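You operate a simulated robot arm through the tools that you are given. There is no shell and no other tool. Be economical: measure what you need, move in short steps, check, and stop when the job is done.

You run a simulated robot arm. Do the job below in one go: nothing can be reset, and whatever is moved stays where it is left.

## Task
Raise the press lever and swap the pressed blue handle for the red one.
Fine: slide out; blue cap handle on the grey mat, red one into the nest; slide in; leave the lever up.

The check looks at the end state, three seconds after you hand in, the way a careful person would. Anything else that was tipped, shoved, dropped, spilled or broken makes it a failure. A push-on lid holds only when it is set on centred and level and pressed home; a screw cap is set on level and turned clockwise until tight.

## Robot
A 6-joint arm with a two-finger gripper, fixed in place. Base frame: the origin is at the foot of the arm, x ahead of it, y to its left, z up. Lengths are in m, angles in degrees, forces in N, time in s.
Its first joint turns from -166.0 to 166.0 degrees. Payload 3.43 kg.
Tool frame: the origin (TCP) lies between the finger pads and is the grasp point; the fingertips stand 0.02 m ahead of it; z points along the fingers, y is the line along which they close. The gripper opens to 0.19 m. The gripper's body begins 0.248 m behind the TCP.
Orientation is that of the tool frame in the base frame, as a unit quaternion [w, x, y, z]. With the fingers straight down and closing along the base's y, the tool's x points along the base's -x, its y along +y and its z along -z.

## Interface
- The arm moves only by the tool servo_tool. Its argument "targets" is a list of rows, each a list of 6 numbers: the shift along the base's x, y, z in m, then the turn, a rotation vector about the base's x, y, z in degrees. In form: [[tx, ty, tz, rx, ry, rz], ...]. A call has 1 to 8 rows; each row shifts and turns the commanded pose from where the row before left it. "jaw" is the gripper command, from -1 (shut) to 1 (fully open), values between in proportion, set as the call begins (left out, the last holds). A row lasts 0.2 s, in which the tool goes at most 0.05 m and 8.6 degrees; a call with a longer step from one row to the next is refused whole, and so is a gripper value outside its range. A pose out of reach is approached as far as the arm can. The call stops where the force on the tool passes 90 N (or 10 N more than at its start, if that is more) or the arm is blocked; 0.2 s more then pass. Each finger travels about 0.045 m/s and halts on what it meets, pressing with about 44 N; the grip force reading is that of the motor and also rises with nothing between the fingers. The clock runs only during rows and for 0.2 s after the last one: add rows that do not move to give the fingers time. The reply holds the time, the measured pose of the TCP, the force on the tool along the base axes, the opening and the grip force, in the units named above and with some noise, with the torque about the TCP (base axes, N m) and any sound that the robot's microphone picked up, and new pictures: "views" is both (left out), scene, wrist or none.
- Cameras (640 x 400 px; columns grow to the right, rows downward): "scene" is fixed at [0.4005, -0.6501, 1.4552]; the picture's right is [-0.76, -0.65, 0.00], its down [-0.63, 0.75, -0.20] and it looks along [0.13, -0.16, -0.98] (base axes); focal length 214 px, centre (320, 200). "wrist" rides on the gripper at [0.07, -0.009, -0.288] in the tool frame; the picture's right is [0.12, 0.99, 0.00], its down [-0.96, 0.12, -0.25] and it looks along [-0.25, 0.03, 0.97] (tool axes); focal length 261 px, centre (320, 200). There is no depth. A picture from a camera that has moved, and an enlarged one, comes with that camera's place and axes in the base frame and with its lens.
- lift_body(by): slides the trunk up (or, below 0, down) by that many m; the arm rides with it, the base frame stays. It gives what a move gives, with no picture.
- enlarge(camera, box): a new picture of the part [left, top, right, bottom] of that camera's present view, enlarged. It takes no simulated time.
- job_done(): hands the job in; it is judged then, once.

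Go step by step. Nothing tells you positions but the pictures and the camera data: compare them with the known pose of the tool, close in by small moves and look again before you grip or let go. The budget is 120 turns and 200 pictures, counting those below and the enlarged ones. Unless the task says otherwise, let go and move clear before handing in, and close with one line.

The tools are called after "Emit:" as a command line: name --pt "numbers of a row" for each row, then --argument value for the rest, lists and objects as JSON in quotes. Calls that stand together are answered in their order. servo_tool: Moves the arm, as the interface text tells. Its arguments: {"type":"object","properties":{"targets":{"type":"array"},"jaw":{"type":"number"},"views":{"type":"string","enum":["both","scene","wrist","none"]}},"required":["targets"]} The other tools are called the same way: lift_body (by) slides the trunk up or down; enlarge (camera, box) takes an enlarged picture of a part of a camera's view; job_done () hands the job in.

At the start:

```text
time: 0.0
tcp_pos: [0.732, -0.0227, 1.2925]
orientation: [0.0, 0.002, 1.0, 0.0]
ft_force: [1.0, 0.1, 0.5]
ft_torque: [0.03, 0.0, 0.0]
finger_gap: 0.1902
finger_force: 0.1
trunk travel left (down, up): [-0.175, 0.065]
```

scene: 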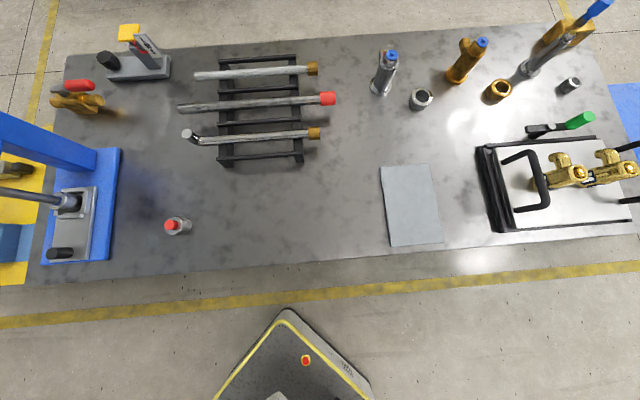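
wrist: 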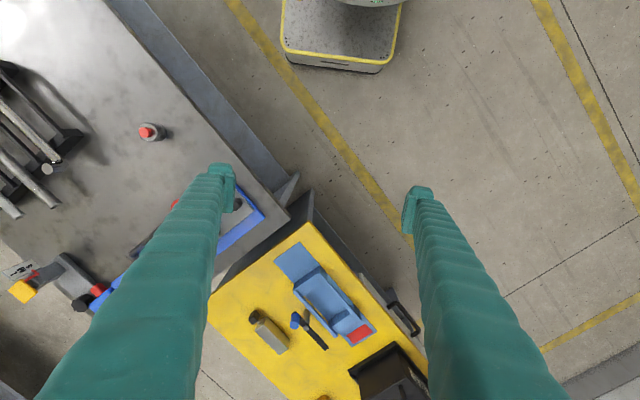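

The scene shows a bench with a blue press at the left, a red-capped cylinder near it, a grey mat in the middle, and other items around. I enlarge the relevant parts first.

Emit:
enlarge --camera "scene" --box '[0, 80, 220, 300]'

Emit:
enlarge --camera "scene" --box '[340, 0, 640, 250]'

Emit:
enlarge --camera "wrist" --box '[0, 60, 420, 400]'

```text
1.82 times, centred on (110, 190) of scene
camera zoom: at [0.4005, -0.6501, 1.4552], right [-0.76, -0.65, 0.0], down [-0.63, 0.75, -0.2], along [0.13, -0.16, -0.98], focal length 390 px, centre (702, 218)
```

zoom: 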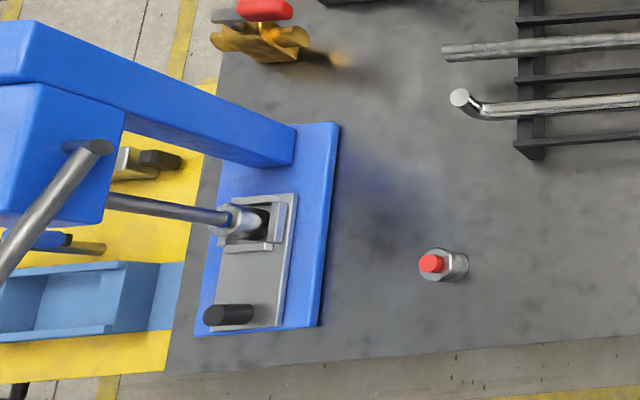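

```text
1.60 times, centred on (490, 125) of scene
camera zoom: at [0.4005, -0.6501, 1.4552], right [-0.76, -0.65, 0.0], down [-0.63, 0.75, -0.2], along [0.13, -0.16, -0.98], focal length 343 px, centre (48, 320)
```

zoom: 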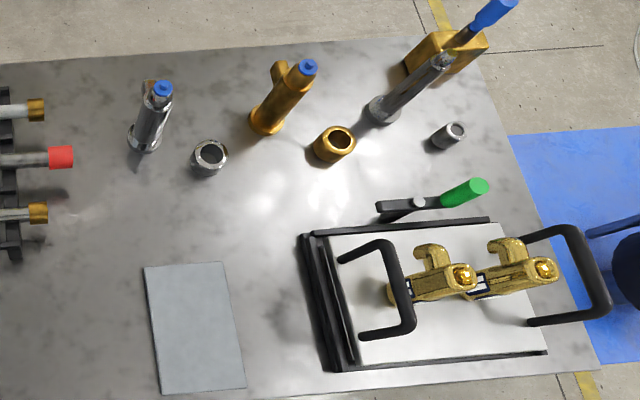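

```text
1.18 times, centred on (210, 230) of wrist
camera zoom: at [0.6603, -0.0324, 1.5795], right [-0.12, 0.99, 0.0], down [0.96, 0.11, 0.25], along [0.25, 0.03, -0.97], focal length 307 px, centre (449, 165)
```

zoom: 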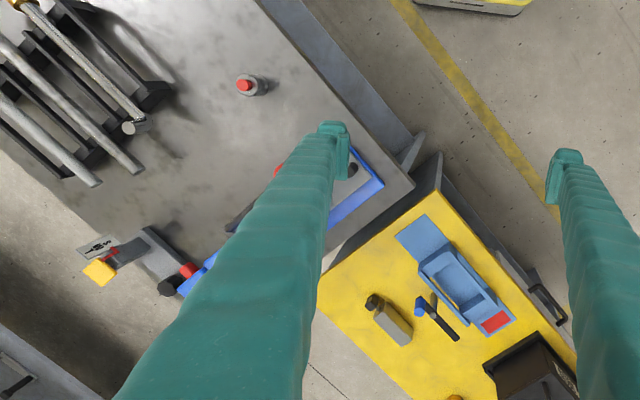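

The red cap top triangulates to about (0.71, -0.45, 0.92), and the table is near z≈0.85. The press is around (0.93, -0.34), so I shift the arm back and to the right to look at it between the fingers.

Emit:
servo_tool --pt "-0.04 -0.03 0 0 0 0" --pt "-0.04 -0.03 0 0 0 0" --pt "-0.04 -0.03 0 0 0 0" --pt "-0.03 -0.04 0 0 0 0" --pt "0 -0.05 0 0 0 0" --pt "0 -0.05 0 0 0 0" --pt "0 -0.04 0 0 0 0" --jaw 1 --views "wrist"

```text
time: 1.6
tcp_pos: [0.5812, -0.2931, 1.2901]
orientation: [0.0, 0.0, 1.0, 0.001]
ft_force: [-0.5, 0.5, 0.5]
ft_torque: [-0.14, 0.03, 0.0]
finger_gap: 0.1901
finger_force: 0.1
trunk travel left (down, up): [-0.175, 0.065]
camera wrist: at [0.51, -0.3021, 1.5785], right [-0.12, 0.99, 0.0], down [0.96, 0.11, 0.25], along [0.25, 0.03, -0.97], focal length 261 px, centre (320, 200)
```

wrist: 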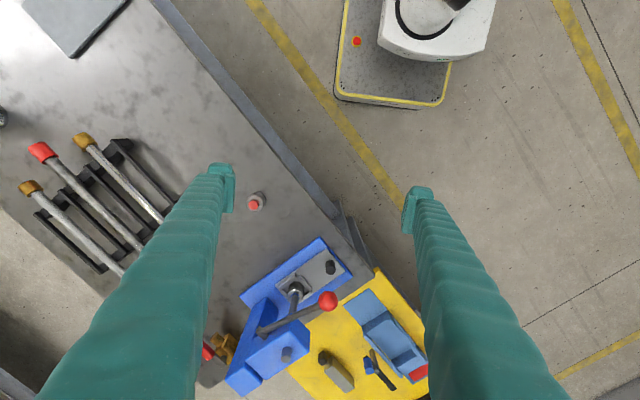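

Emit:
enlarge --camera "wrist" --box '[200, 160, 440, 400]'

```text
1.67 times, centred on (320, 280) of wrist
camera zoom: at [0.51, -0.3021, 1.5785], right [-0.12, 0.99, 0.0], down [0.96, 0.11, 0.25], along [0.25, 0.03, -0.97], focal length 434 px, centre (320, 67)
```

zoom: 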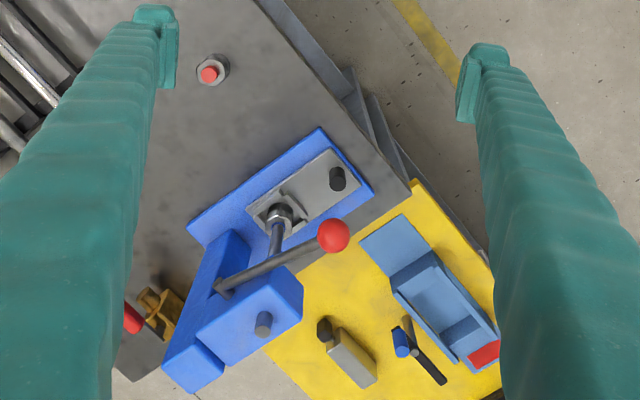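

The press lever has a red ball knob, its pivot is on the near side of the head, and the slide's black knob faces the bench front. I tilt the tool to get a second view for triangulation.

Emit:
servo_tool --pt "-0.03 0 0 0 -8.5 0" --pt "-0.03 0 0 0 -8.5 0" --pt "-0.03 0 0 0 -8.5 0" --pt "0 0 -0.04 0 0 0" --views "wrist"

Emit:
enlarge --camera "wrist" --box '[200, 80, 440, 320]'

```text
time: 2.6
tcp_pos: [0.5001, -0.3004, 1.2391]
orientation: [0.213, 0.002, 0.977, 0.011]
ft_force: [0.1, -0.4, 0.4]
ft_torque: [0.1, 0.04, 0.05]
finger_gap: 0.19
finger_force: 0.0
trunk travel left (down, up): [-0.175, 0.065]
camera wrist: at [0.3152, -0.3149, 1.4704], right [-0.11, 0.99, -0.03], down [0.77, 0.1, 0.63], along [0.63, 0.05, -0.78], focal length 261 px, centre (320, 200)
```

wrist: 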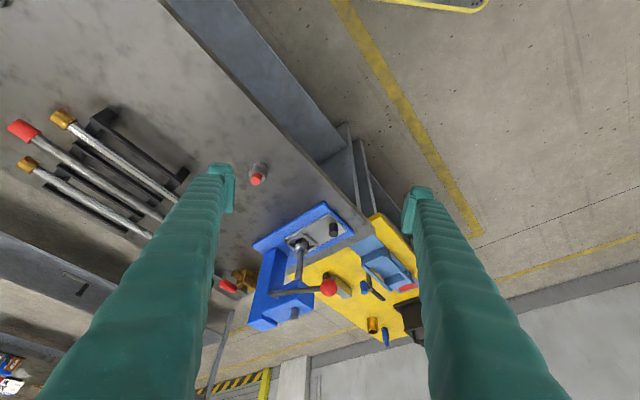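

```text
1.67 times, centred on (320, 200) of wrist
camera zoom: at [0.3152, -0.3149, 1.4704], right [-0.11, 0.99, -0.03], down [0.77, 0.1, 0.63], along [0.63, 0.05, -0.78], focal length 434 px, centre (320, 200)
```

zoom: 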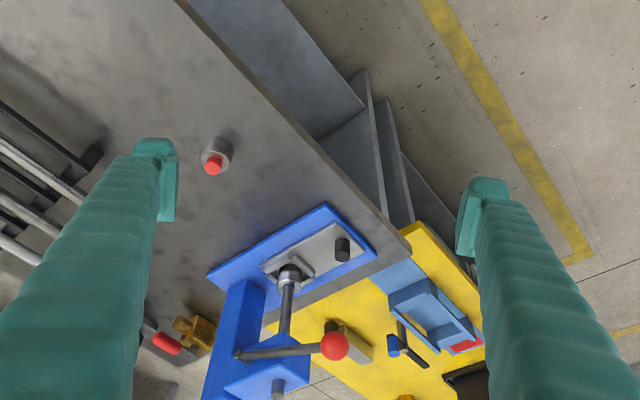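

Triangulated: ball ≈ (0.815, -0.250, 1.149), lever pivot ≈ (0.962, -0.382, 1.084), slide knob top ≈ (0.854, -0.230, 0.922), nest ≈ (0.955, -0.317). The press axis runs 45° to the base, so I turn the tool to match and hover before the ball.

Emit:
servo_tool --pt "0.032 0.0136 0.001 0 0 -7.5" --pt "0.032 0.0136 0.001 0 0 -7.5" --pt "0.032 0.0136 0.001 0 0 -7.5" --pt "0.032 0.0136 0.001 0 0 -7.5" --pt "0.032 0.0136 0.001 0 0 -7.5" --pt "0.032 0.0136 0.001 0 0 -7.5" --pt "0.03 0.0136 0.001 -5.1 -5.1 0" --pt "0.03 0.0136 0.001 -5.1 -5.1 0" --views "both"

Emit:
enlarge --camera "wrist" --box '[200, 80, 440, 320]'

```text
time: 4.4
tcp_pos: [0.7418, -0.1847, 1.2616]
orientation: [0.316, 0.361, 0.868, -0.131]
ft_force: [0.5, 0.2, 0.1]
ft_torque: [0.07, 0.02, 0.06]
finger_gap: 0.19
finger_force: 0.1
trunk travel left (down, up): [-0.175, 0.065]
camera wrist: at [0.5678, -0.0227, 1.4352], right [0.64, 0.77, -0.08], down [0.49, -0.33, 0.81], along [0.59, -0.55, -0.58], focal length 261 px, centre (320, 200)
```

scene: 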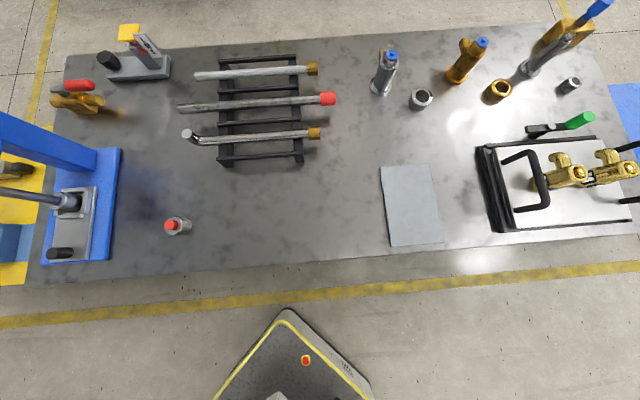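
wrist: 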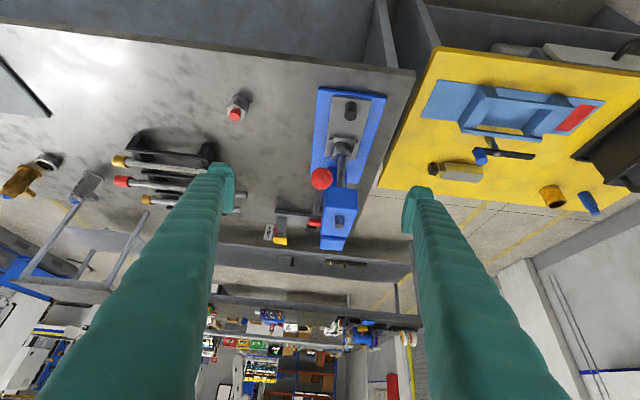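

```text
1.67 times, centred on (320, 200) of wrist
camera zoom: at [0.5678, -0.0227, 1.4352], right [0.64, 0.77, -0.08], down [0.49, -0.33, 0.81], along [0.59, -0.55, -0.58], focal length 434 px, centre (320, 200)
```

zoom: 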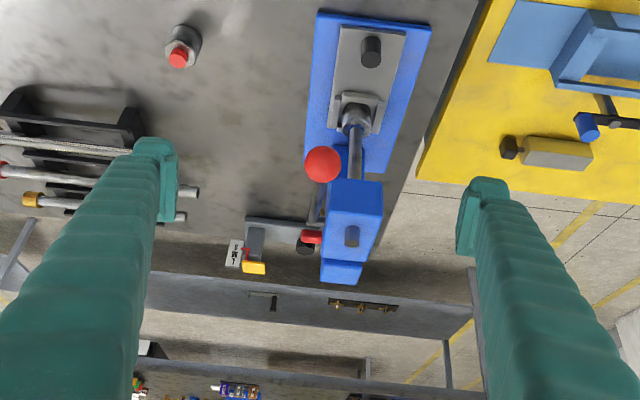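

The ball sits where computed. I advance along the tool axis with the jaws partly closed so they straddle it.

Emit:
servo_tool --pt "0 0 0 0 0 0" --pt "0 0 0 0 0 0" --pt "0 0 0 0 0 0" --pt "0.018 -0.0167 -0.028 0 0 0" --pt "0.018 -0.0167 -0.028 0 0 0" --pt "0.018 -0.0167 -0.028 0 0 0" --pt "0.018 -0.0167 -0.028 0 0 0" --pt "0 0 0 0 0 0" --jaw -0.1 --views "wrist"

Emit:
enlarge --camera "wrist" --box '[200, 80, 440, 320]'

```text
time: 6.2
tcp_pos: [0.8147, -0.2511, 1.1477]
orientation: [0.316, 0.36, 0.868, -0.13]
ft_force: [-0.5, 0.2, -0.4]
ft_torque: [0.0, 0.04, 0.05]
finger_gap: 0.0854
finger_force: 0.1
trunk travel left (down, up): [-0.175, 0.065]
camera wrist: at [0.6394, -0.0888, 1.3227], right [0.64, 0.77, -0.08], down [0.49, -0.33, 0.81], along [0.59, -0.55, -0.59], focal length 261 px, centre (320, 200)
```

wrist: 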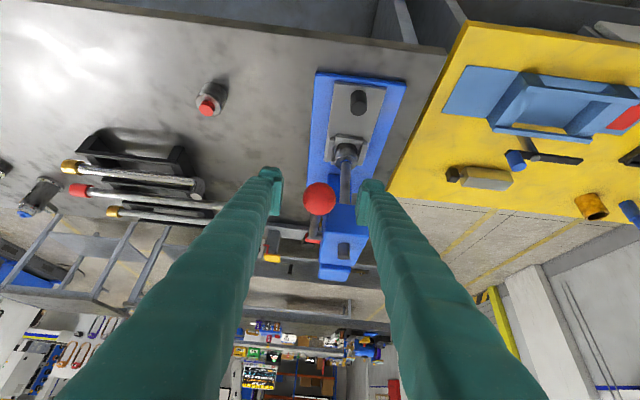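

```text
1.67 times, centred on (320, 200) of wrist
camera zoom: at [0.6394, -0.0888, 1.3227], right [0.64, 0.77, -0.08], down [0.49, -0.33, 0.81], along [0.59, -0.55, -0.59], focal length 434 px, centre (320, 200)
```

zoom: 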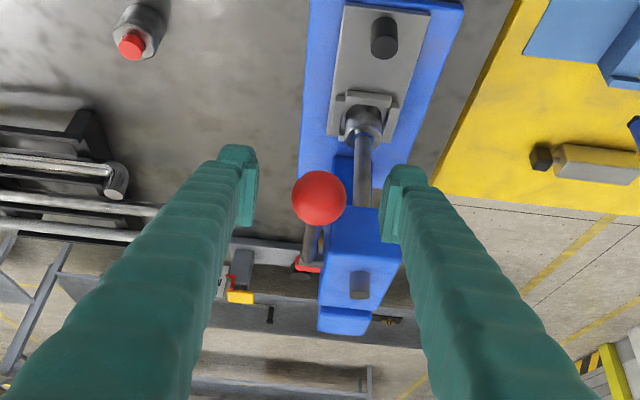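

The ball is centred between the pads, so I close the jaws on it.

Emit:
servo_tool --pt "0 0 0 0 0 0" --pt "0 0 0 0 0 0" --pt "0 0 0 0 0 0" --pt "0 0 0 0 0 0" --jaw -1 --views "wrist"

```text
time: 7.2
tcp_pos: [0.8136, -0.2521, 1.1474]
orientation: [0.315, 0.361, 0.868, -0.131]
ft_force: [-3.0, -0.7, -1.8]
ft_torque: [0.0, -0.07, 0.0]
finger_gap: 0.034
finger_force: 33.3
trunk travel left (down, up): [-0.175, 0.065]
camera wrist: at [0.639, -0.0891, 1.3229], right [0.64, 0.77, -0.08], down [0.49, -0.33, 0.81], along [0.59, -0.55, -0.59], focal length 261 px, centre (320, 200)
```

wrist: 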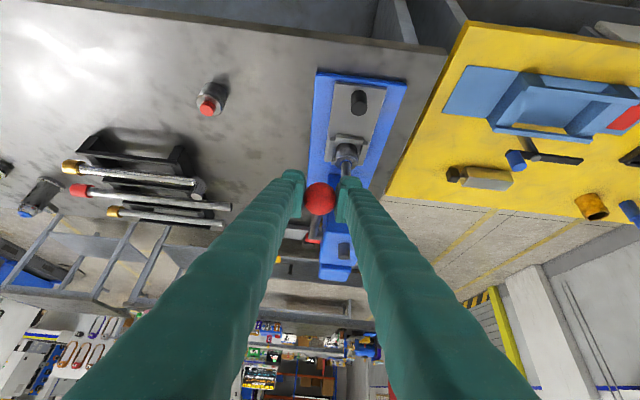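

The ball is gripped. I lift it along the lever's arc in small steps and watch the force.

Emit:
servo_tool --pt "0.0028 -0.0027 0.0101 0 0 0" --pt "0.0028 -0.0027 0.0101 0 0 0" --pt "0.0036 -0.0035 0.0097 0 0 0" --pt "0.0036 -0.0035 0.0097 0 0 0" --views "wrist"

```text
time: 8.2
tcp_pos: [0.8277, -0.2641, 1.1879]
orientation: [0.316, 0.36, 0.868, -0.131]
ft_force: [-19.5, 4.1, -0.1]
ft_torque: [0.84, 0.88, 0.0]
finger_gap: 0.0337
finger_force: 45.0
trunk travel left (down, up): [-0.175, 0.065]
camera wrist: at [0.652, -0.1021, 1.363], right [0.64, 0.77, -0.08], down [0.49, -0.33, 0.81], along [0.59, -0.55, -0.58], focal length 261 px, centre (320, 200)
```

wrist: 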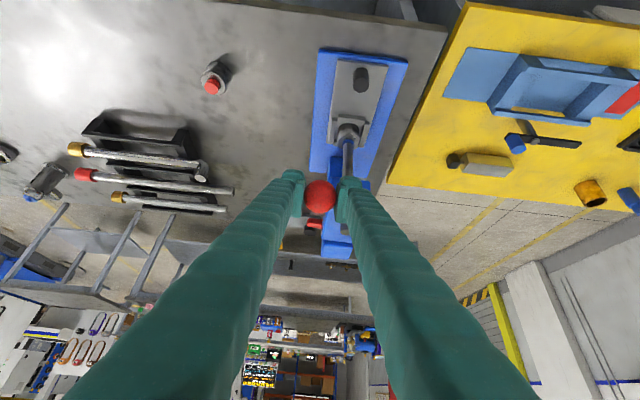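

The lever follows easily, with some sideways force from my arc being slightly off. I continue with a small correction.

Emit:
servo_tool --pt "-0.001 0.001 0.009 0 0 0" --pt "0.0035 -0.004 0.009 0 0 0" --pt "0.0045 -0.0045 0.0095 0 0 0" --pt "0.0045 -0.0045 0.009 0 0 0" --views "wrist"

```text
time: 9.2
tcp_pos: [0.8413, -0.2779, 1.2214]
orientation: [0.315, 0.359, 0.869, -0.13]
ft_force: [5.1, -23.1, -27.3]
ft_torque: [0.79, 0.88, 0.18]
finger_gap: 0.0342
finger_force: 45.2
trunk travel left (down, up): [-0.175, 0.065]
camera wrist: at [0.6656, -0.1156, 1.3978], right [0.64, 0.77, -0.08], down [0.49, -0.33, 0.81], along [0.59, -0.55, -0.59], focal length 261 px, centre (320, 200)
```

wrist: 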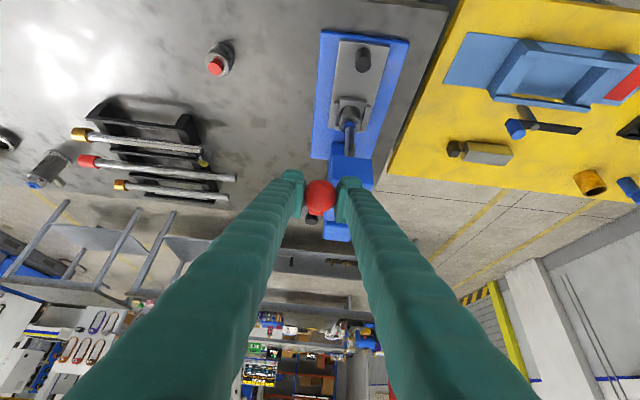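

The lever is at about 38°, slightly outside its arc now. I continue inward-and-up.

Emit:
servo_tool --pt "0.005 -0.0065 0.006 0 0 0" --pt "0.005 -0.006 0.0075 0 0 0" --pt "0.0055 -0.006 0.0077 0 0 0" --pt "0.0055 -0.006 0.0077 0 0 0" --views "none"

```text
time: 10.2
tcp_pos: [0.8625, -0.2999, 1.2522]
orientation: [0.315, 0.36, 0.869, -0.13]
ft_force: [4.5, 2.4, -16.0]
ft_torque: [0.82, 0.79, 0.09]
finger_gap: 0.0345
finger_force: 45.5
trunk travel left (down, up): [-0.175, 0.065]
```

Forces are low and the lever is near 50°. I continue to about 62°.

Emit:
servo_tool --pt "0.006 -0.006 0.006 0 0 0" --pt "0.006 -0.006 0.006 0 0 0" --pt "0.0065 -0.0065 0.0055 0 0 0" --pt "0.0065 -0.0065 0.0055 0 0 0" --views "wrist"

Emit:
enlarge --camera "wrist" --box '[200, 20, 440, 260]'

```text
time: 11.2
tcp_pos: [0.8879, -0.3253, 1.2737]
orientation: [0.315, 0.36, 0.869, -0.13]
ft_force: [14.8, 7.9, -23.8]
ft_torque: [0.73, 0.42, -0.18]
finger_gap: 0.0342
finger_force: 44.9
trunk travel left (down, up): [-0.175, 0.065]
camera wrist: at [0.7121, -0.1625, 1.4495], right [0.64, 0.77, -0.08], down [0.49, -0.33, 0.81], along [0.59, -0.55, -0.59], focal length 261 px, centre (320, 200)
```

wrist: 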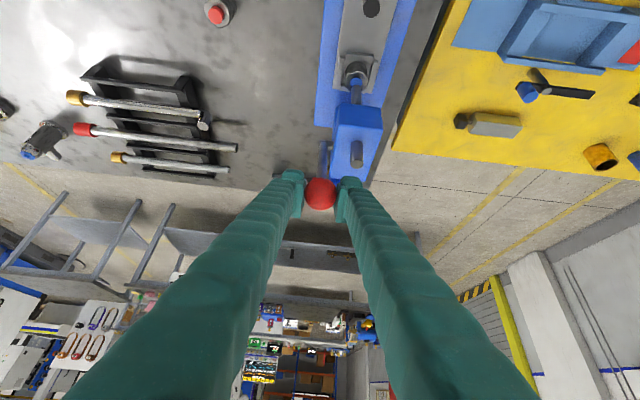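

```text
1.67 times, centred on (320, 140) of wrist
camera zoom: at [0.7121, -0.1625, 1.4495], right [0.64, 0.77, -0.08], down [0.49, -0.33, 0.81], along [0.59, -0.55, -0.59], focal length 434 px, centre (320, 300)
```

zoom: 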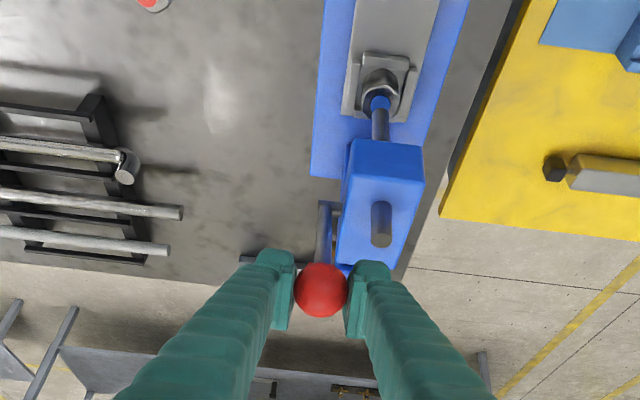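

The ram has lifted off the blue cap. I continue toward the upper stop.

Emit:
servo_tool --pt "0.0075 -0.0078 0.003 0 0 0" --pt "0.0075 -0.0078 0.004 0 0 0" --pt "0.0075 -0.0078 0.0035 0 0 0" --pt "0.0075 -0.0078 0.003 0 0 0" --views "wrist"

```text
time: 12.2
tcp_pos: [0.917, -0.3536, 1.2886]
orientation: [0.315, 0.359, 0.869, -0.13]
ft_force: [14.0, 17.3, -17.4]
ft_torque: [0.48, 0.62, -0.22]
finger_gap: 0.0343
finger_force: 45.2
trunk travel left (down, up): [-0.175, 0.065]
camera wrist: at [0.7421, -0.193, 1.464], right [0.64, 0.77, -0.08], down [0.49, -0.33, 0.81], along [0.59, -0.55, -0.59], focal length 261 px, centre (320, 200)
```

wrist: 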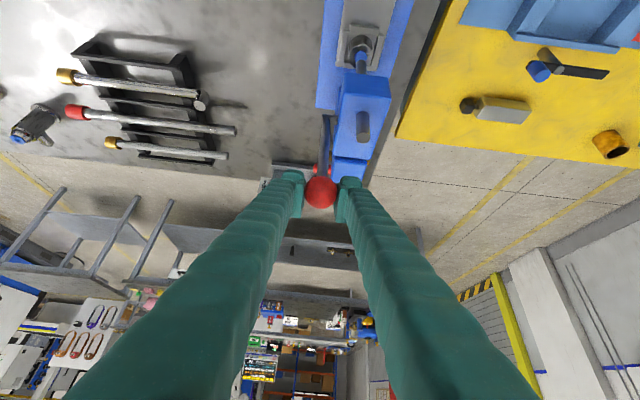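

About 75° now. I push a little further to find a stop, easing the sideways load.

Emit:
servo_tool --pt "0.0075 -0.005 0.001 0 0 0" --pt "0.0065 -0.0055 0.0005 0 0 0" --pt "0.0065 -0.0065 0.0 0 0 0" --views "wrist"

```text
time: 13.0
tcp_pos: [0.9337, -0.3707, 1.2926]
orientation: [0.316, 0.36, 0.868, -0.13]
ft_force: [-28.3, 32.7, -4.4]
ft_torque: [0.16, 0.1, -0.02]
finger_gap: 0.0341
finger_force: 45.3
trunk travel left (down, up): [-0.175, 0.065]
camera wrist: at [0.7583, -0.2087, 1.4684], right [0.64, 0.77, -0.08], down [0.49, -0.33, 0.81], along [0.59, -0.55, -0.58], focal length 261 px, centre (320, 200)
```

wrist: 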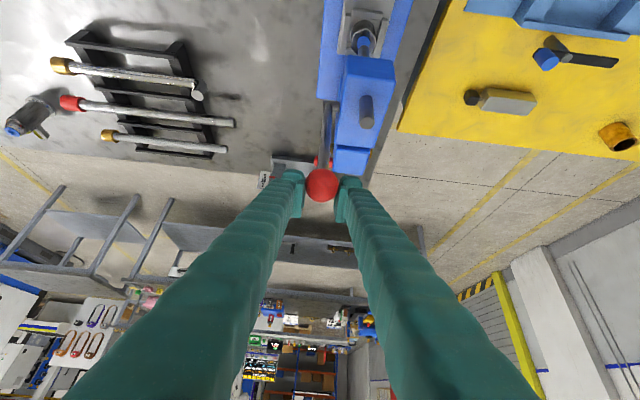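

A clear stop is felt (≈43 N opposing), so the lever is at its upper end. I release, and check that it stays.

Emit:
servo_tool --pt "-0.002 0.002 0 0 0 0" --pt "0 0 0 0 0 0" --pt "0 0 0 0 0 0" --pt "0 0 0 0 0 0" --pt "-0.014 0.014 0.024 0 0 0" --pt "-0.014 0.014 0.024 0 0 0" --pt "-0.014 0.014 0.024 0 0 0" --pt "-0.014 0.014 0.024 0 0 0" --jaw 0 --views "wrist"

Emit:
enlarge --camera "wrist" --box '[200, 20, 440, 260]'

```text
time: 14.8
tcp_pos: [0.8794, -0.3175, 1.3872]
orientation: [0.315, 0.36, 0.868, -0.13]
ft_force: [-0.4, 0.2, -0.2]
ft_torque: [0.0, 0.0, 0.0]
finger_gap: 0.0952
finger_force: 0.2
trunk travel left (down, up): [-0.175, 0.065]
camera wrist: at [0.7033, -0.1543, 1.5621], right [0.64, 0.77, -0.08], down [0.49, -0.33, 0.81], along [0.59, -0.55, -0.59], focal length 261 px, centre (320, 200)
```

wrist: 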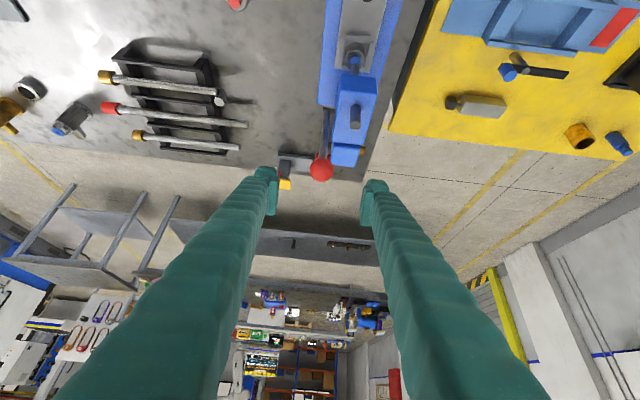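

```text
1.67 times, centred on (320, 140) of wrist
camera zoom: at [0.7033, -0.1543, 1.5621], right [0.64, 0.77, -0.08], down [0.49, -0.33, 0.81], along [0.59, -0.55, -0.59], focal length 434 px, centre (320, 300)
```

zoom: 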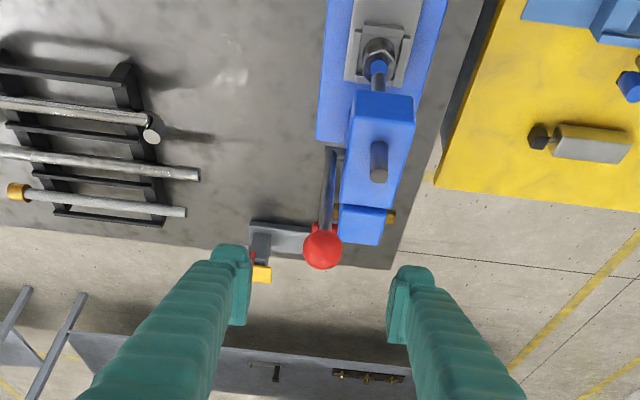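

The lever stays up on its own. Next I straighten the tool to point down and come above the slide's black knob.

Emit:
servo_tool --pt "-0.02 0.02 0 5.657 5.657 0" --pt "-0.02 0.02 -0.01 5.657 5.657 0" --pt "-0.01 0.02 -0.03 5.657 5.657 0" --pt "-0.01 0.02 -0.03 5.657 5.657 0" --pt "-0.01 0.02 -0.03 5.657 5.657 0" --pt "-0.01 0.02 -0.03 0 0 0" --pt "0 0.0175 -0.03 0 0 0" --pt "0 0 -0.02 0 0 0" --views "wrist"

Emit:
enlarge --camera "wrist" --box '[220, 180, 420, 380]'

```text
time: 16.6
tcp_pos: [0.7937, -0.1765, 1.1956]
orientation: [0.0, 0.384, 0.923, 0.0]
ft_force: [-1.0, 0.1, 1.0]
ft_torque: [0.01, -0.07, 0.01]
finger_gap: 0.0951
finger_force: 0.1
out of reach, approached as far as the arm can: row 5
trunk travel left (down, up): [-0.175, 0.065]
camera wrist: at [0.737, -0.1332, 1.4827], right [0.62, 0.79, 0.0], down [0.76, -0.6, 0.25], along [0.19, -0.15, -0.97], focal length 261 px, centre (320, 200)
```

wrist: 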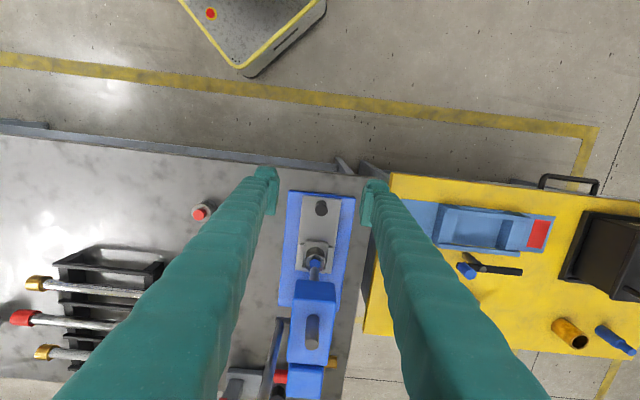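

```text
2.00 times, centred on (320, 280) of wrist
camera zoom: at [0.737, -0.1332, 1.4827], right [0.62, 0.79, 0.0], down [0.76, -0.6, 0.25], along [0.19, -0.15, -0.97], focal length 521 px, centre (320, 40)
```

zoom: 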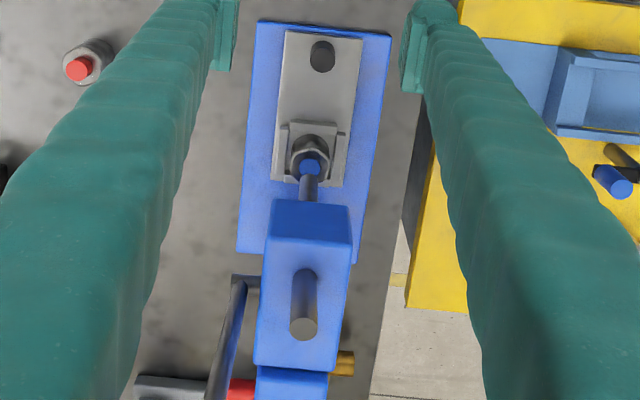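

The blue-capped handle is visible in the nest. The knob's axis is at about (0.860, -0.229) with its top near 0.94; I move above it and check.

Emit:
servo_tool --pt "0.033 -0.0262 0 0 0 0" --pt "0.033 -0.0263 0 0 0 0" --pt "0 0 -0.04 0 0 0" --pt "0 0 -0.04 0 0 0" --pt "0 0 -0.04 0 0 0" --pt "0 0 -0.04 0 0 0" --pt "0 0 -0.04 0 0 0" --pt "0 0 0 0 0 0" --views "both"

Emit:
enlarge --camera "wrist" --box '[220, 120, 420, 320]'

```text
time: 18.4
tcp_pos: [0.8603, -0.228, 0.997]
orientation: [-0.001, 0.384, 0.923, 0.0]
ft_force: [-0.3, -0.2, 0.2]
ft_torque: [0.01, 0.0, -0.02]
finger_gap: 0.095
finger_force: 0.0
trunk travel left (down, up): [-0.175, 0.065]
camera wrist: at [0.8029, -0.1859, 1.2836], right [0.62, 0.79, 0.0], down [0.76, -0.6, 0.25], along [0.19, -0.15, -0.97], focal length 261 px, centre (320, 200)
```

scene: 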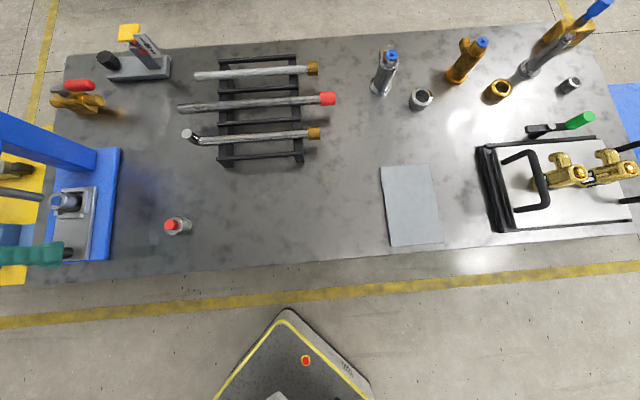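
wrist: 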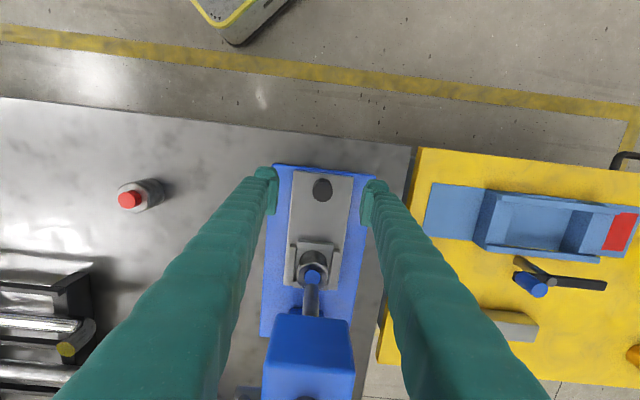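

```text
2.00 times, centred on (320, 220) of wrist
camera zoom: at [0.8029, -0.1859, 1.2836], right [0.62, 0.79, 0.0], down [0.76, -0.6, 0.25], along [0.19, -0.15, -0.97], focal length 521 px, centre (320, 160)
```

zoom: 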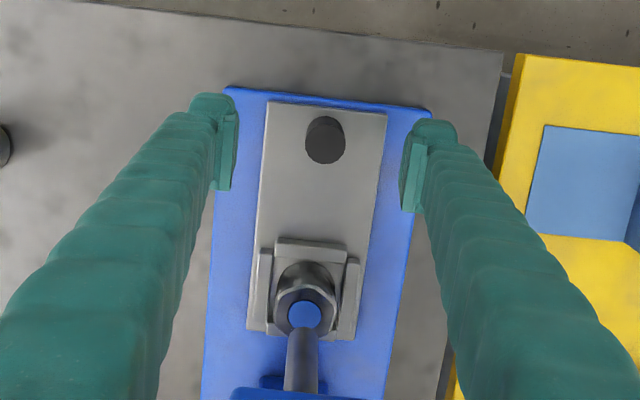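

The knob is centred between the fingers. I descend and grip it.

Emit:
servo_tool --pt "0.001 0 -0.03 0 0 0" --pt "0.001 -0.001 -0.034 0 0 0" --pt "0 0 0 0 0 0" --views "none"

Emit:
servo_tool --pt "0 0 0 0 0 0" --pt "0 0 0 0 0 0" --pt "0 0 0 0 0 0" --pt "0 0 0 0 0 0" --pt "0 0 0 0 0 0" --jaw -1 --views "wrist"

```text
time: 19.2
tcp_pos: [0.8609, -0.2297, 0.9317]
orientation: [-0.001, 0.384, 0.924, 0.0]
ft_force: [0.8, 0.2, 0.2]
ft_torque: [0.0, -0.02, -0.01]
finger_gap: 0.0949
finger_force: 0.1
trunk travel left (down, up): [-0.175, 0.065]
```

```text
time: 20.4
tcp_pos: [0.8636, -0.2273, 0.9323]
orientation: [0.0, 0.383, 0.924, 0.001]
ft_force: [21.0, 22.9, -0.8]
ft_torque: [0.33, 0.06, 0.16]
finger_gap: 0.027
finger_force: 34.8
trunk travel left (down, up): [-0.175, 0.065]
camera wrist: at [0.8068, -0.1848, 1.2196], right [0.62, 0.79, 0.0], down [0.76, -0.6, 0.25], along [0.2, -0.15, -0.97], focal length 261 px, centre (320, 200)
```

wrist: 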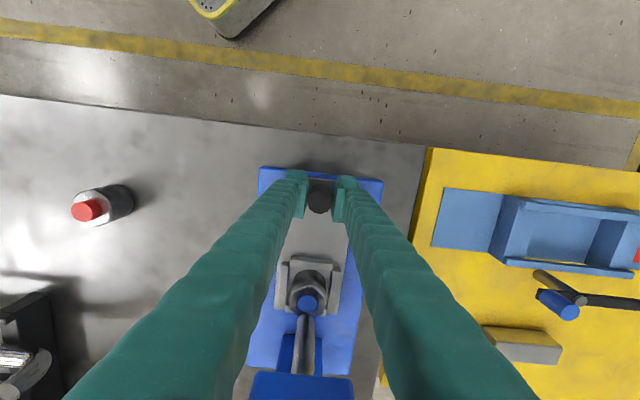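

The knob is held. I shift a few mm to relieve the side load, then pull the slide out along (-0.707, 0.707).

Emit:
servo_tool --pt "0.002 0.002 0 0 0 0" --pt "0.001 0.001 0 0 0 0" --pt "-0.007 0.007 0 0 0 0" --pt "-0.007 0.007 0 0 0 0" --pt "-0.007 0.007 0 0 0 0" --views "wrist"

```text
time: 21.6
tcp_pos: [0.8421, -0.2069, 0.9322]
orientation: [0.0, 0.384, 0.924, 0.0]
ft_force: [10.5, 10.9, 2.3]
ft_torque: [0.16, -0.02, 0.05]
finger_gap: 0.0266
finger_force: 44.7
trunk travel left (down, up): [-0.175, 0.065]
camera wrist: at [0.7865, -0.163, 1.2197], right [0.62, 0.79, 0.0], down [0.76, -0.6, 0.25], along [0.19, -0.15, -0.97], focal length 261 px, centre (320, 200)
```

wrist: 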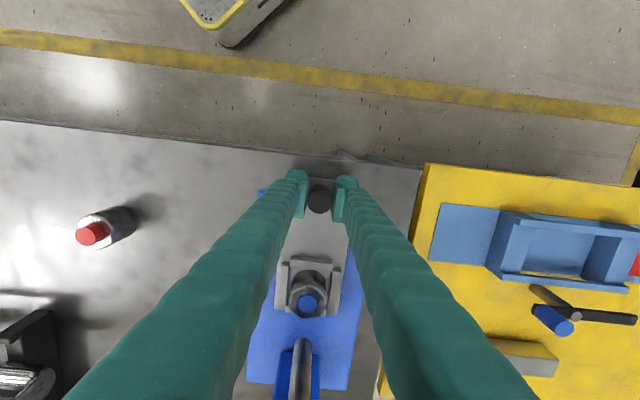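

The slide moves freely with the nest. I continue pulling.

Emit:
servo_tool --pt "-0.006 0.008 0 0 0 0" --pt "-0.007 0.007 0 0 0 0" --pt "-0.007 0.007 0 0 0 0" --pt "-0.007 0.007 0 0 0 0" --pt "-0.007 0.007 0 0 0 0" --pt "-0.007 0.007 0 0 0 0" --pt "-0.007 0.007 0 0 0 0" --views "wrist"

```text
time: 23.2
tcp_pos: [0.7934, -0.1569, 0.9314]
orientation: [-0.001, 0.383, 0.924, 0.0]
ft_force: [-20.2, -18.6, -5.0]
ft_torque: [-0.19, 0.12, -0.08]
finger_gap: 0.0264
finger_force: 44.9
trunk travel left (down, up): [-0.175, 0.065]
camera wrist: at [0.7379, -0.1141, 1.2197], right [0.62, 0.79, 0.0], down [0.76, -0.6, 0.25], along [0.19, -0.15, -0.97], focal length 261 px, centre (320, 200)
```

wrist: 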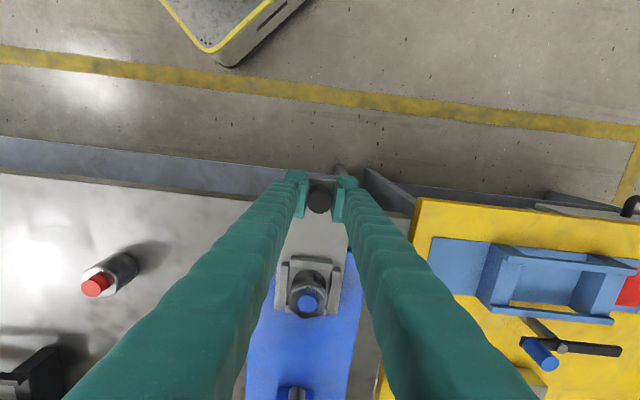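

About 0.1 m out, with the side load reversed. I correct for it and pull a little further to find the stop.

Emit:
servo_tool --pt "-0.006 0.002 0 0 0 0" --pt "-0.005 0.005 0 0 0 0" --pt "-0.005 0.005 0 0 0 0" --pt "-0.005 0.005 0 0 0 0" --views "wrist"

```text
time: 24.2
tcp_pos: [0.7732, -0.1348, 0.9322]
orientation: [-0.004, 0.382, 0.924, 0.001]
ft_force: [-3.5, -7.1, -0.2]
ft_torque: [0.15, -0.23, -0.17]
finger_gap: 0.0207
finger_force: 44.5
trunk travel left (down, up): [-0.175, 0.065]
camera wrist: at [0.7167, -0.0933, 1.2198], right [0.62, 0.79, 0.0], down [0.76, -0.6, 0.24], along [0.19, -0.15, -0.97], focal length 261 px, centre (320, 200)
```

wrist: 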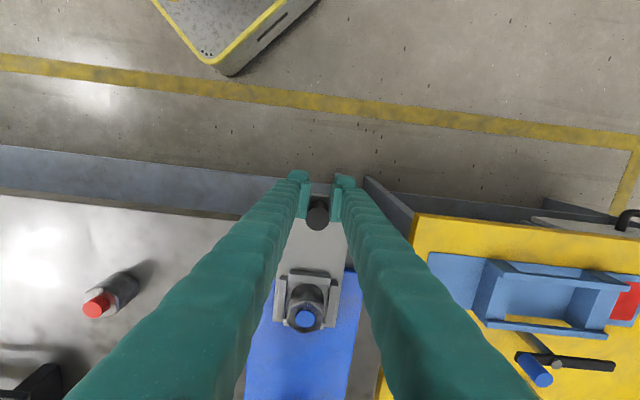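

The slide reached its stop (the pads slipped slightly on the knob). I open and rise to look at the nest.

Emit:
servo_tool --pt "0 0 0 0 0 0" --pt "0 0 0 0 0 0" --pt "0 0 0 0 0 0" --pt "0 0 0 0 0 0" --pt "0 0 0.04 0 0 0" --pt "0 0 0.05 0 0 0" --pt "0 0 0.05 0 0 0" --jaw 0.1 --views "both"

Emit:
enlarge --camera "wrist" --box '[240, 170, 400, 330]'

Emit:
enlarge --camera "scene" --box '[20, 140, 220, 300]'

```text
time: 25.8
tcp_pos: [0.7751, -0.1401, 1.0718]
orientation: [-0.001, 0.384, 0.923, 0.0]
ft_force: [0.5, -0.6, 0.6]
ft_torque: [0.0, 0.04, 0.03]
finger_gap: 0.1045
finger_force: 0.1
trunk travel left (down, up): [-0.175, 0.065]
camera wrist: at [0.7181, -0.0963, 1.3598], right [0.62, 0.79, 0.0], down [0.76, -0.6, 0.25], along [0.19, -0.15, -0.97], focal length 261 px, centre (320, 200)
```

scene: 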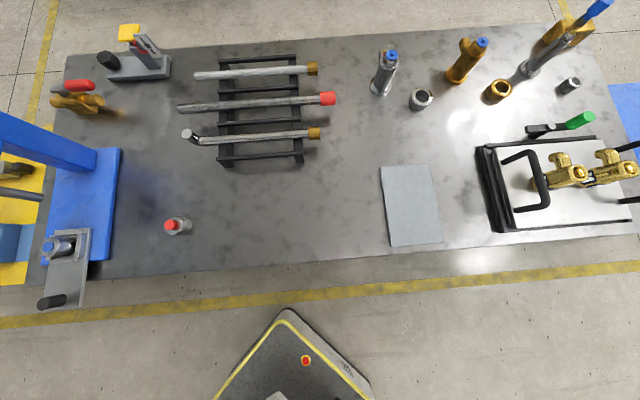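
wrist: 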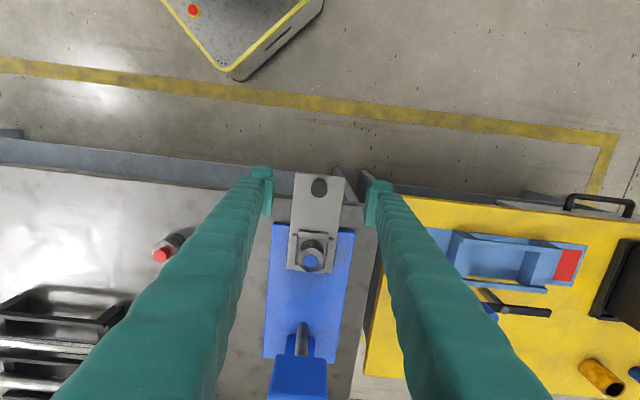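

```text
2.50 times, centred on (320, 250) of wrist
camera zoom: at [0.7181, -0.0963, 1.3598], right [0.62, 0.79, 0.0], down [0.76, -0.6, 0.25], along [0.19, -0.15, -0.97], focal length 652 px, centre (320, 75)
```

zoom: 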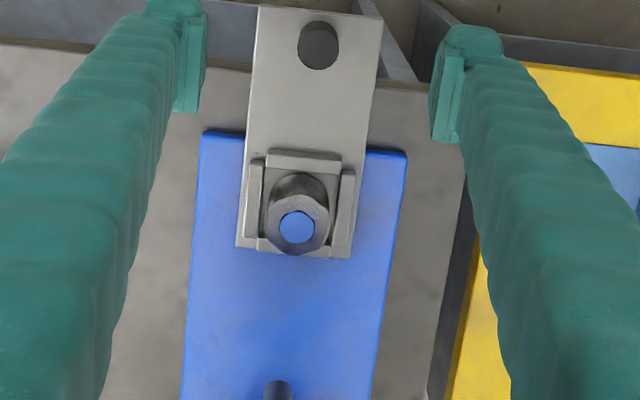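

```text
2.50 times, centred on (120, 220) of scene
camera zoom: at [0.4005, -0.6501, 1.4552], right [-0.76, -0.65, 0.0], down [-0.63, 0.75, -0.2], along [0.13, -0.16, -0.98], focal length 536 px, centre (820, 150)
```

zoom: 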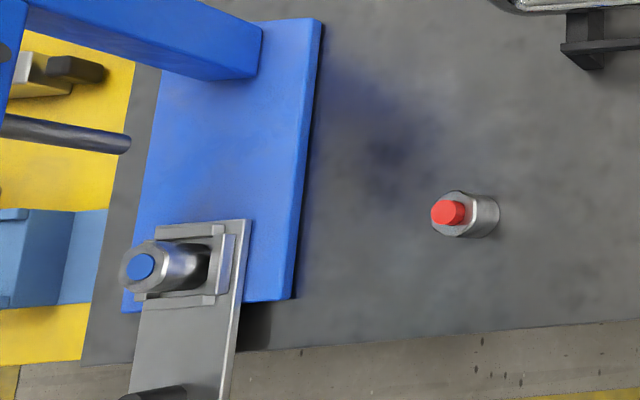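

The blue cap top is at ≈(0.874, -0.240, 0.947), with the handle about 45 mm wide between low nest walls. I tilt for a side view to judge wall height and grip height.

Emit:
servo_tool --pt "-0.01 0.01 0 -5.66 -5.66 0" --pt "-0.01 0.01 0 -5.66 -5.66 0" --pt "-0.01 0.01 -0.01 -5.66 -5.66 0" --pt "-0.01 0.01 -0.01 -5.66 -5.66 0" --pt "-0.01 0.01 -0.01 -5.66 -5.66 0" --pt "-0.01 0.01 -0.01 -5.66 -5.66 0" --views "wrist"

Emit:
enlarge --camera "wrist" --box '[250, 50, 390, 190]'

```text
time: 27.2
tcp_pos: [0.7141, -0.0787, 1.0321]
orientation: [0.376, 0.351, 0.844, -0.156]
ft_force: [-0.1, -0.6, 1.4]
ft_torque: [0.07, 0.0, 0.01]
finger_gap: 0.1046
finger_force: 0.1
trunk travel left (down, up): [-0.175, 0.065]
camera wrist: at [0.5222, 0.0992, 1.1723], right [0.65, 0.76, -0.09], down [0.41, -0.24, 0.88], along [0.65, -0.6, -0.47], focal length 261 px, centre (320, 200)
```

wrist: 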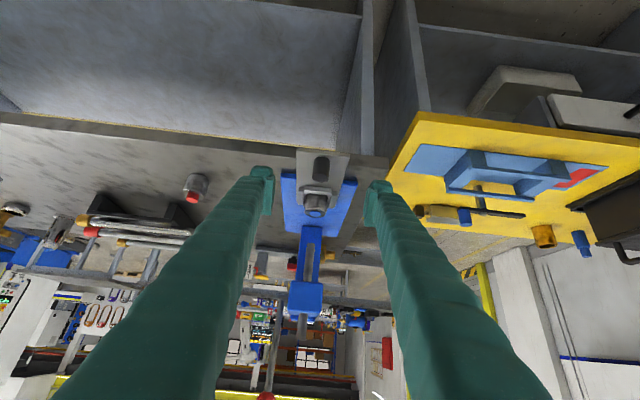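

```text
2.86 times, centred on (320, 120) of wrist
camera zoom: at [0.5222, 0.0992, 1.1723], right [0.65, 0.76, -0.09], down [0.41, -0.24, 0.88], along [0.65, -0.6, -0.47], focal length 745 px, centre (320, 429)
```

zoom: 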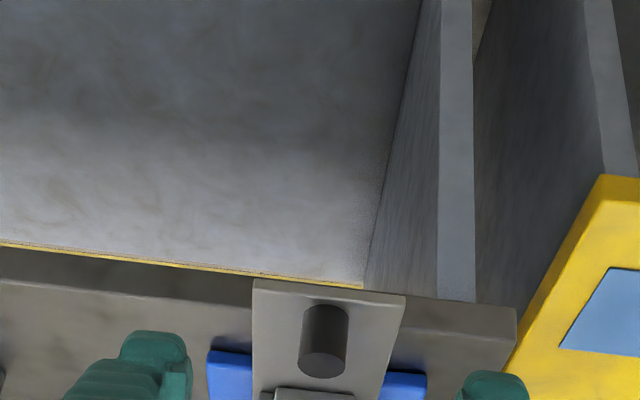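

Emit:
enlarge --camera "wrist" --box '[265, 140, 365, 240]'

```text
4.00 times, centred on (315, 190) of wrist
camera zoom: at [0.5222, 0.0992, 1.1723], right [0.65, 0.76, -0.09], down [0.41, -0.24, 0.88], along [0.65, -0.6, -0.47], focal length 1043 px, centre (340, 240)
```

zoom: 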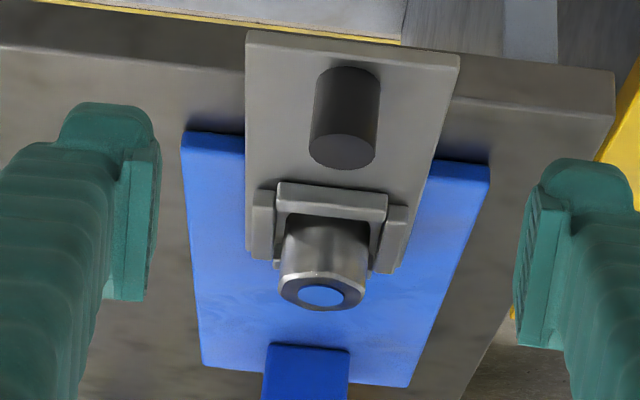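

Handle is a plain cylinder with the top at 0.947, the nest walls end near 0.918, and the head front face is ~36 mm behind the handle axis. I straighten up and approach over the handle.

Emit:
servo_tool --pt "0.01 -0.01 0 5.66 5.66 0" --pt "0.01 -0.01 0 5.66 5.66 0" --pt "0.01 -0.01 0 5.66 5.66 0" --pt "0.01 -0.01 0 5.66 5.66 0" --pt "0.01 -0.01 0 5.66 5.66 0" --pt "0.01 -0.01 0 5.66 5.66 0" --pt "0.03 -0.03 0 0 0 0" --pt "0.03 -0.03 0 0 0 0" --views "wrist"

Emit:
enlarge --camera "wrist" --box '[240, 150, 400, 310]'

```text
time: 29.0
tcp_pos: [0.8342, -0.2001, 1.0328]
orientation: [-0.001, 0.384, 0.924, 0.001]
ft_force: [-0.5, 1.0, 0.5]
ft_torque: [-0.09, -0.15, 0.0]
finger_gap: 0.1046
finger_force: 0.0
trunk travel left (down, up): [-0.175, 0.065]
camera wrist: at [0.7776, -0.1568, 1.3211], right [0.62, 0.79, 0.0], down [0.76, -0.6, 0.25], along [0.19, -0.15, -0.97], focal length 261 px, centre (320, 200)
```

wrist: 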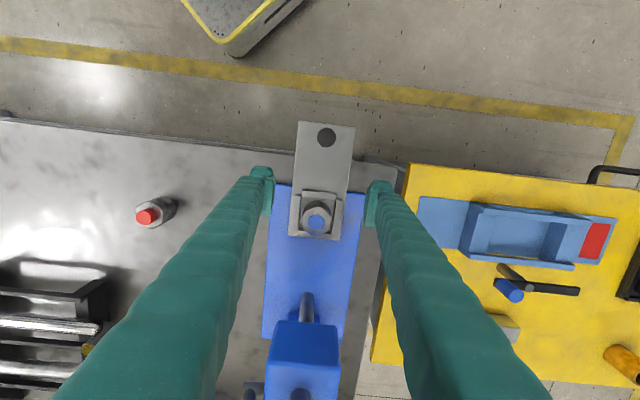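

```text
2.50 times, centred on (320, 230) of wrist
camera zoom: at [0.7776, -0.1568, 1.3211], right [0.62, 0.79, 0.0], down [0.76, -0.6, 0.25], along [0.19, -0.15, -0.97], focal length 652 px, centre (320, 125)
```

zoom: 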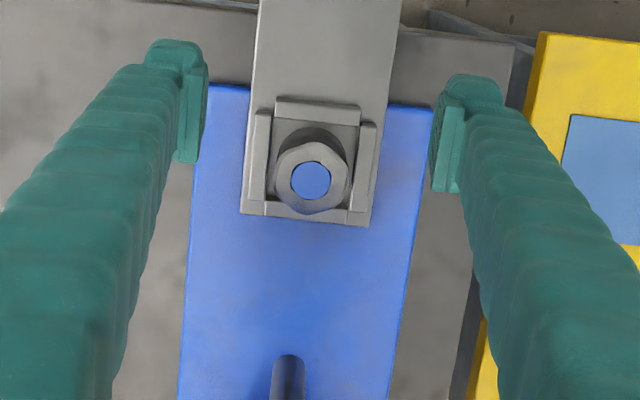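

The handle centre is confirmed at (0.875, -0.240). I move over it and descend to just above the nest walls.

Emit:
servo_tool --pt "0.02 -0.02 0 0 0 0" --pt "0.0203 -0.0202 0 0 0 0" --pt "0 0 -0.03 0 0 0" --pt "0 0 -0.03 0 0 0" --pt "0 0 0 0 0 0" --views "wrist"

Emit:
enlarge --camera "wrist" --box '[240, 120, 400, 280]'

```text
time: 30.2
tcp_pos: [0.8746, -0.2383, 0.9717]
orientation: [-0.001, 0.384, 0.923, 0.0]
ft_force: [0.9, -0.3, -0.6]
ft_torque: [0.0, 0.0, -0.02]
finger_gap: 0.1044
finger_force: 0.1
trunk travel left (down, up): [-0.175, 0.065]
camera wrist: at [0.8181, -0.1961, 1.2597], right [0.62, 0.79, 0.0], down [0.76, -0.6, 0.25], along [0.19, -0.15, -0.97], focal length 261 px, centre (320, 200)
```

wrist: 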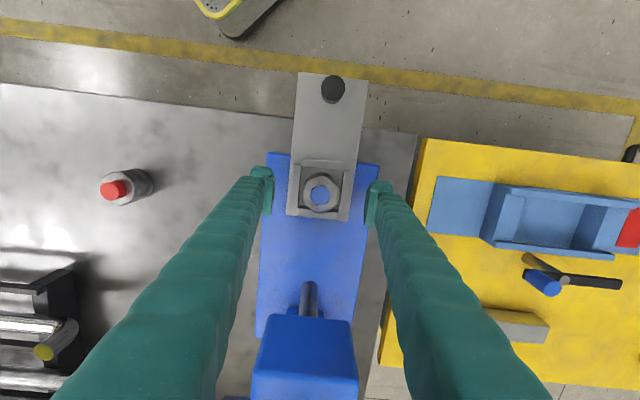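

```text
2.50 times, centred on (320, 200) of wrist
camera zoom: at [0.8181, -0.1961, 1.2597], right [0.62, 0.79, 0.0], down [0.76, -0.6, 0.25], along [0.19, -0.15, -0.97], focal length 652 px, centre (320, 200)
```

zoom: 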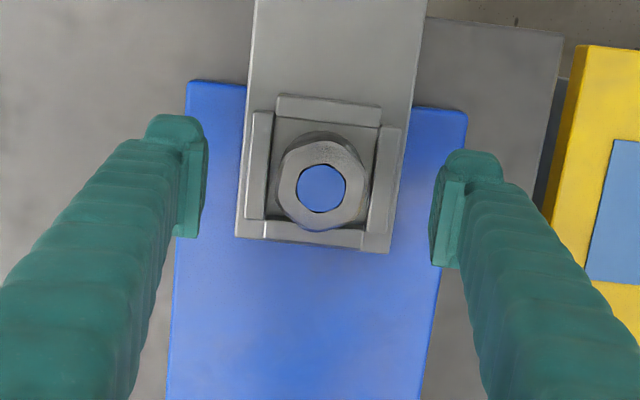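

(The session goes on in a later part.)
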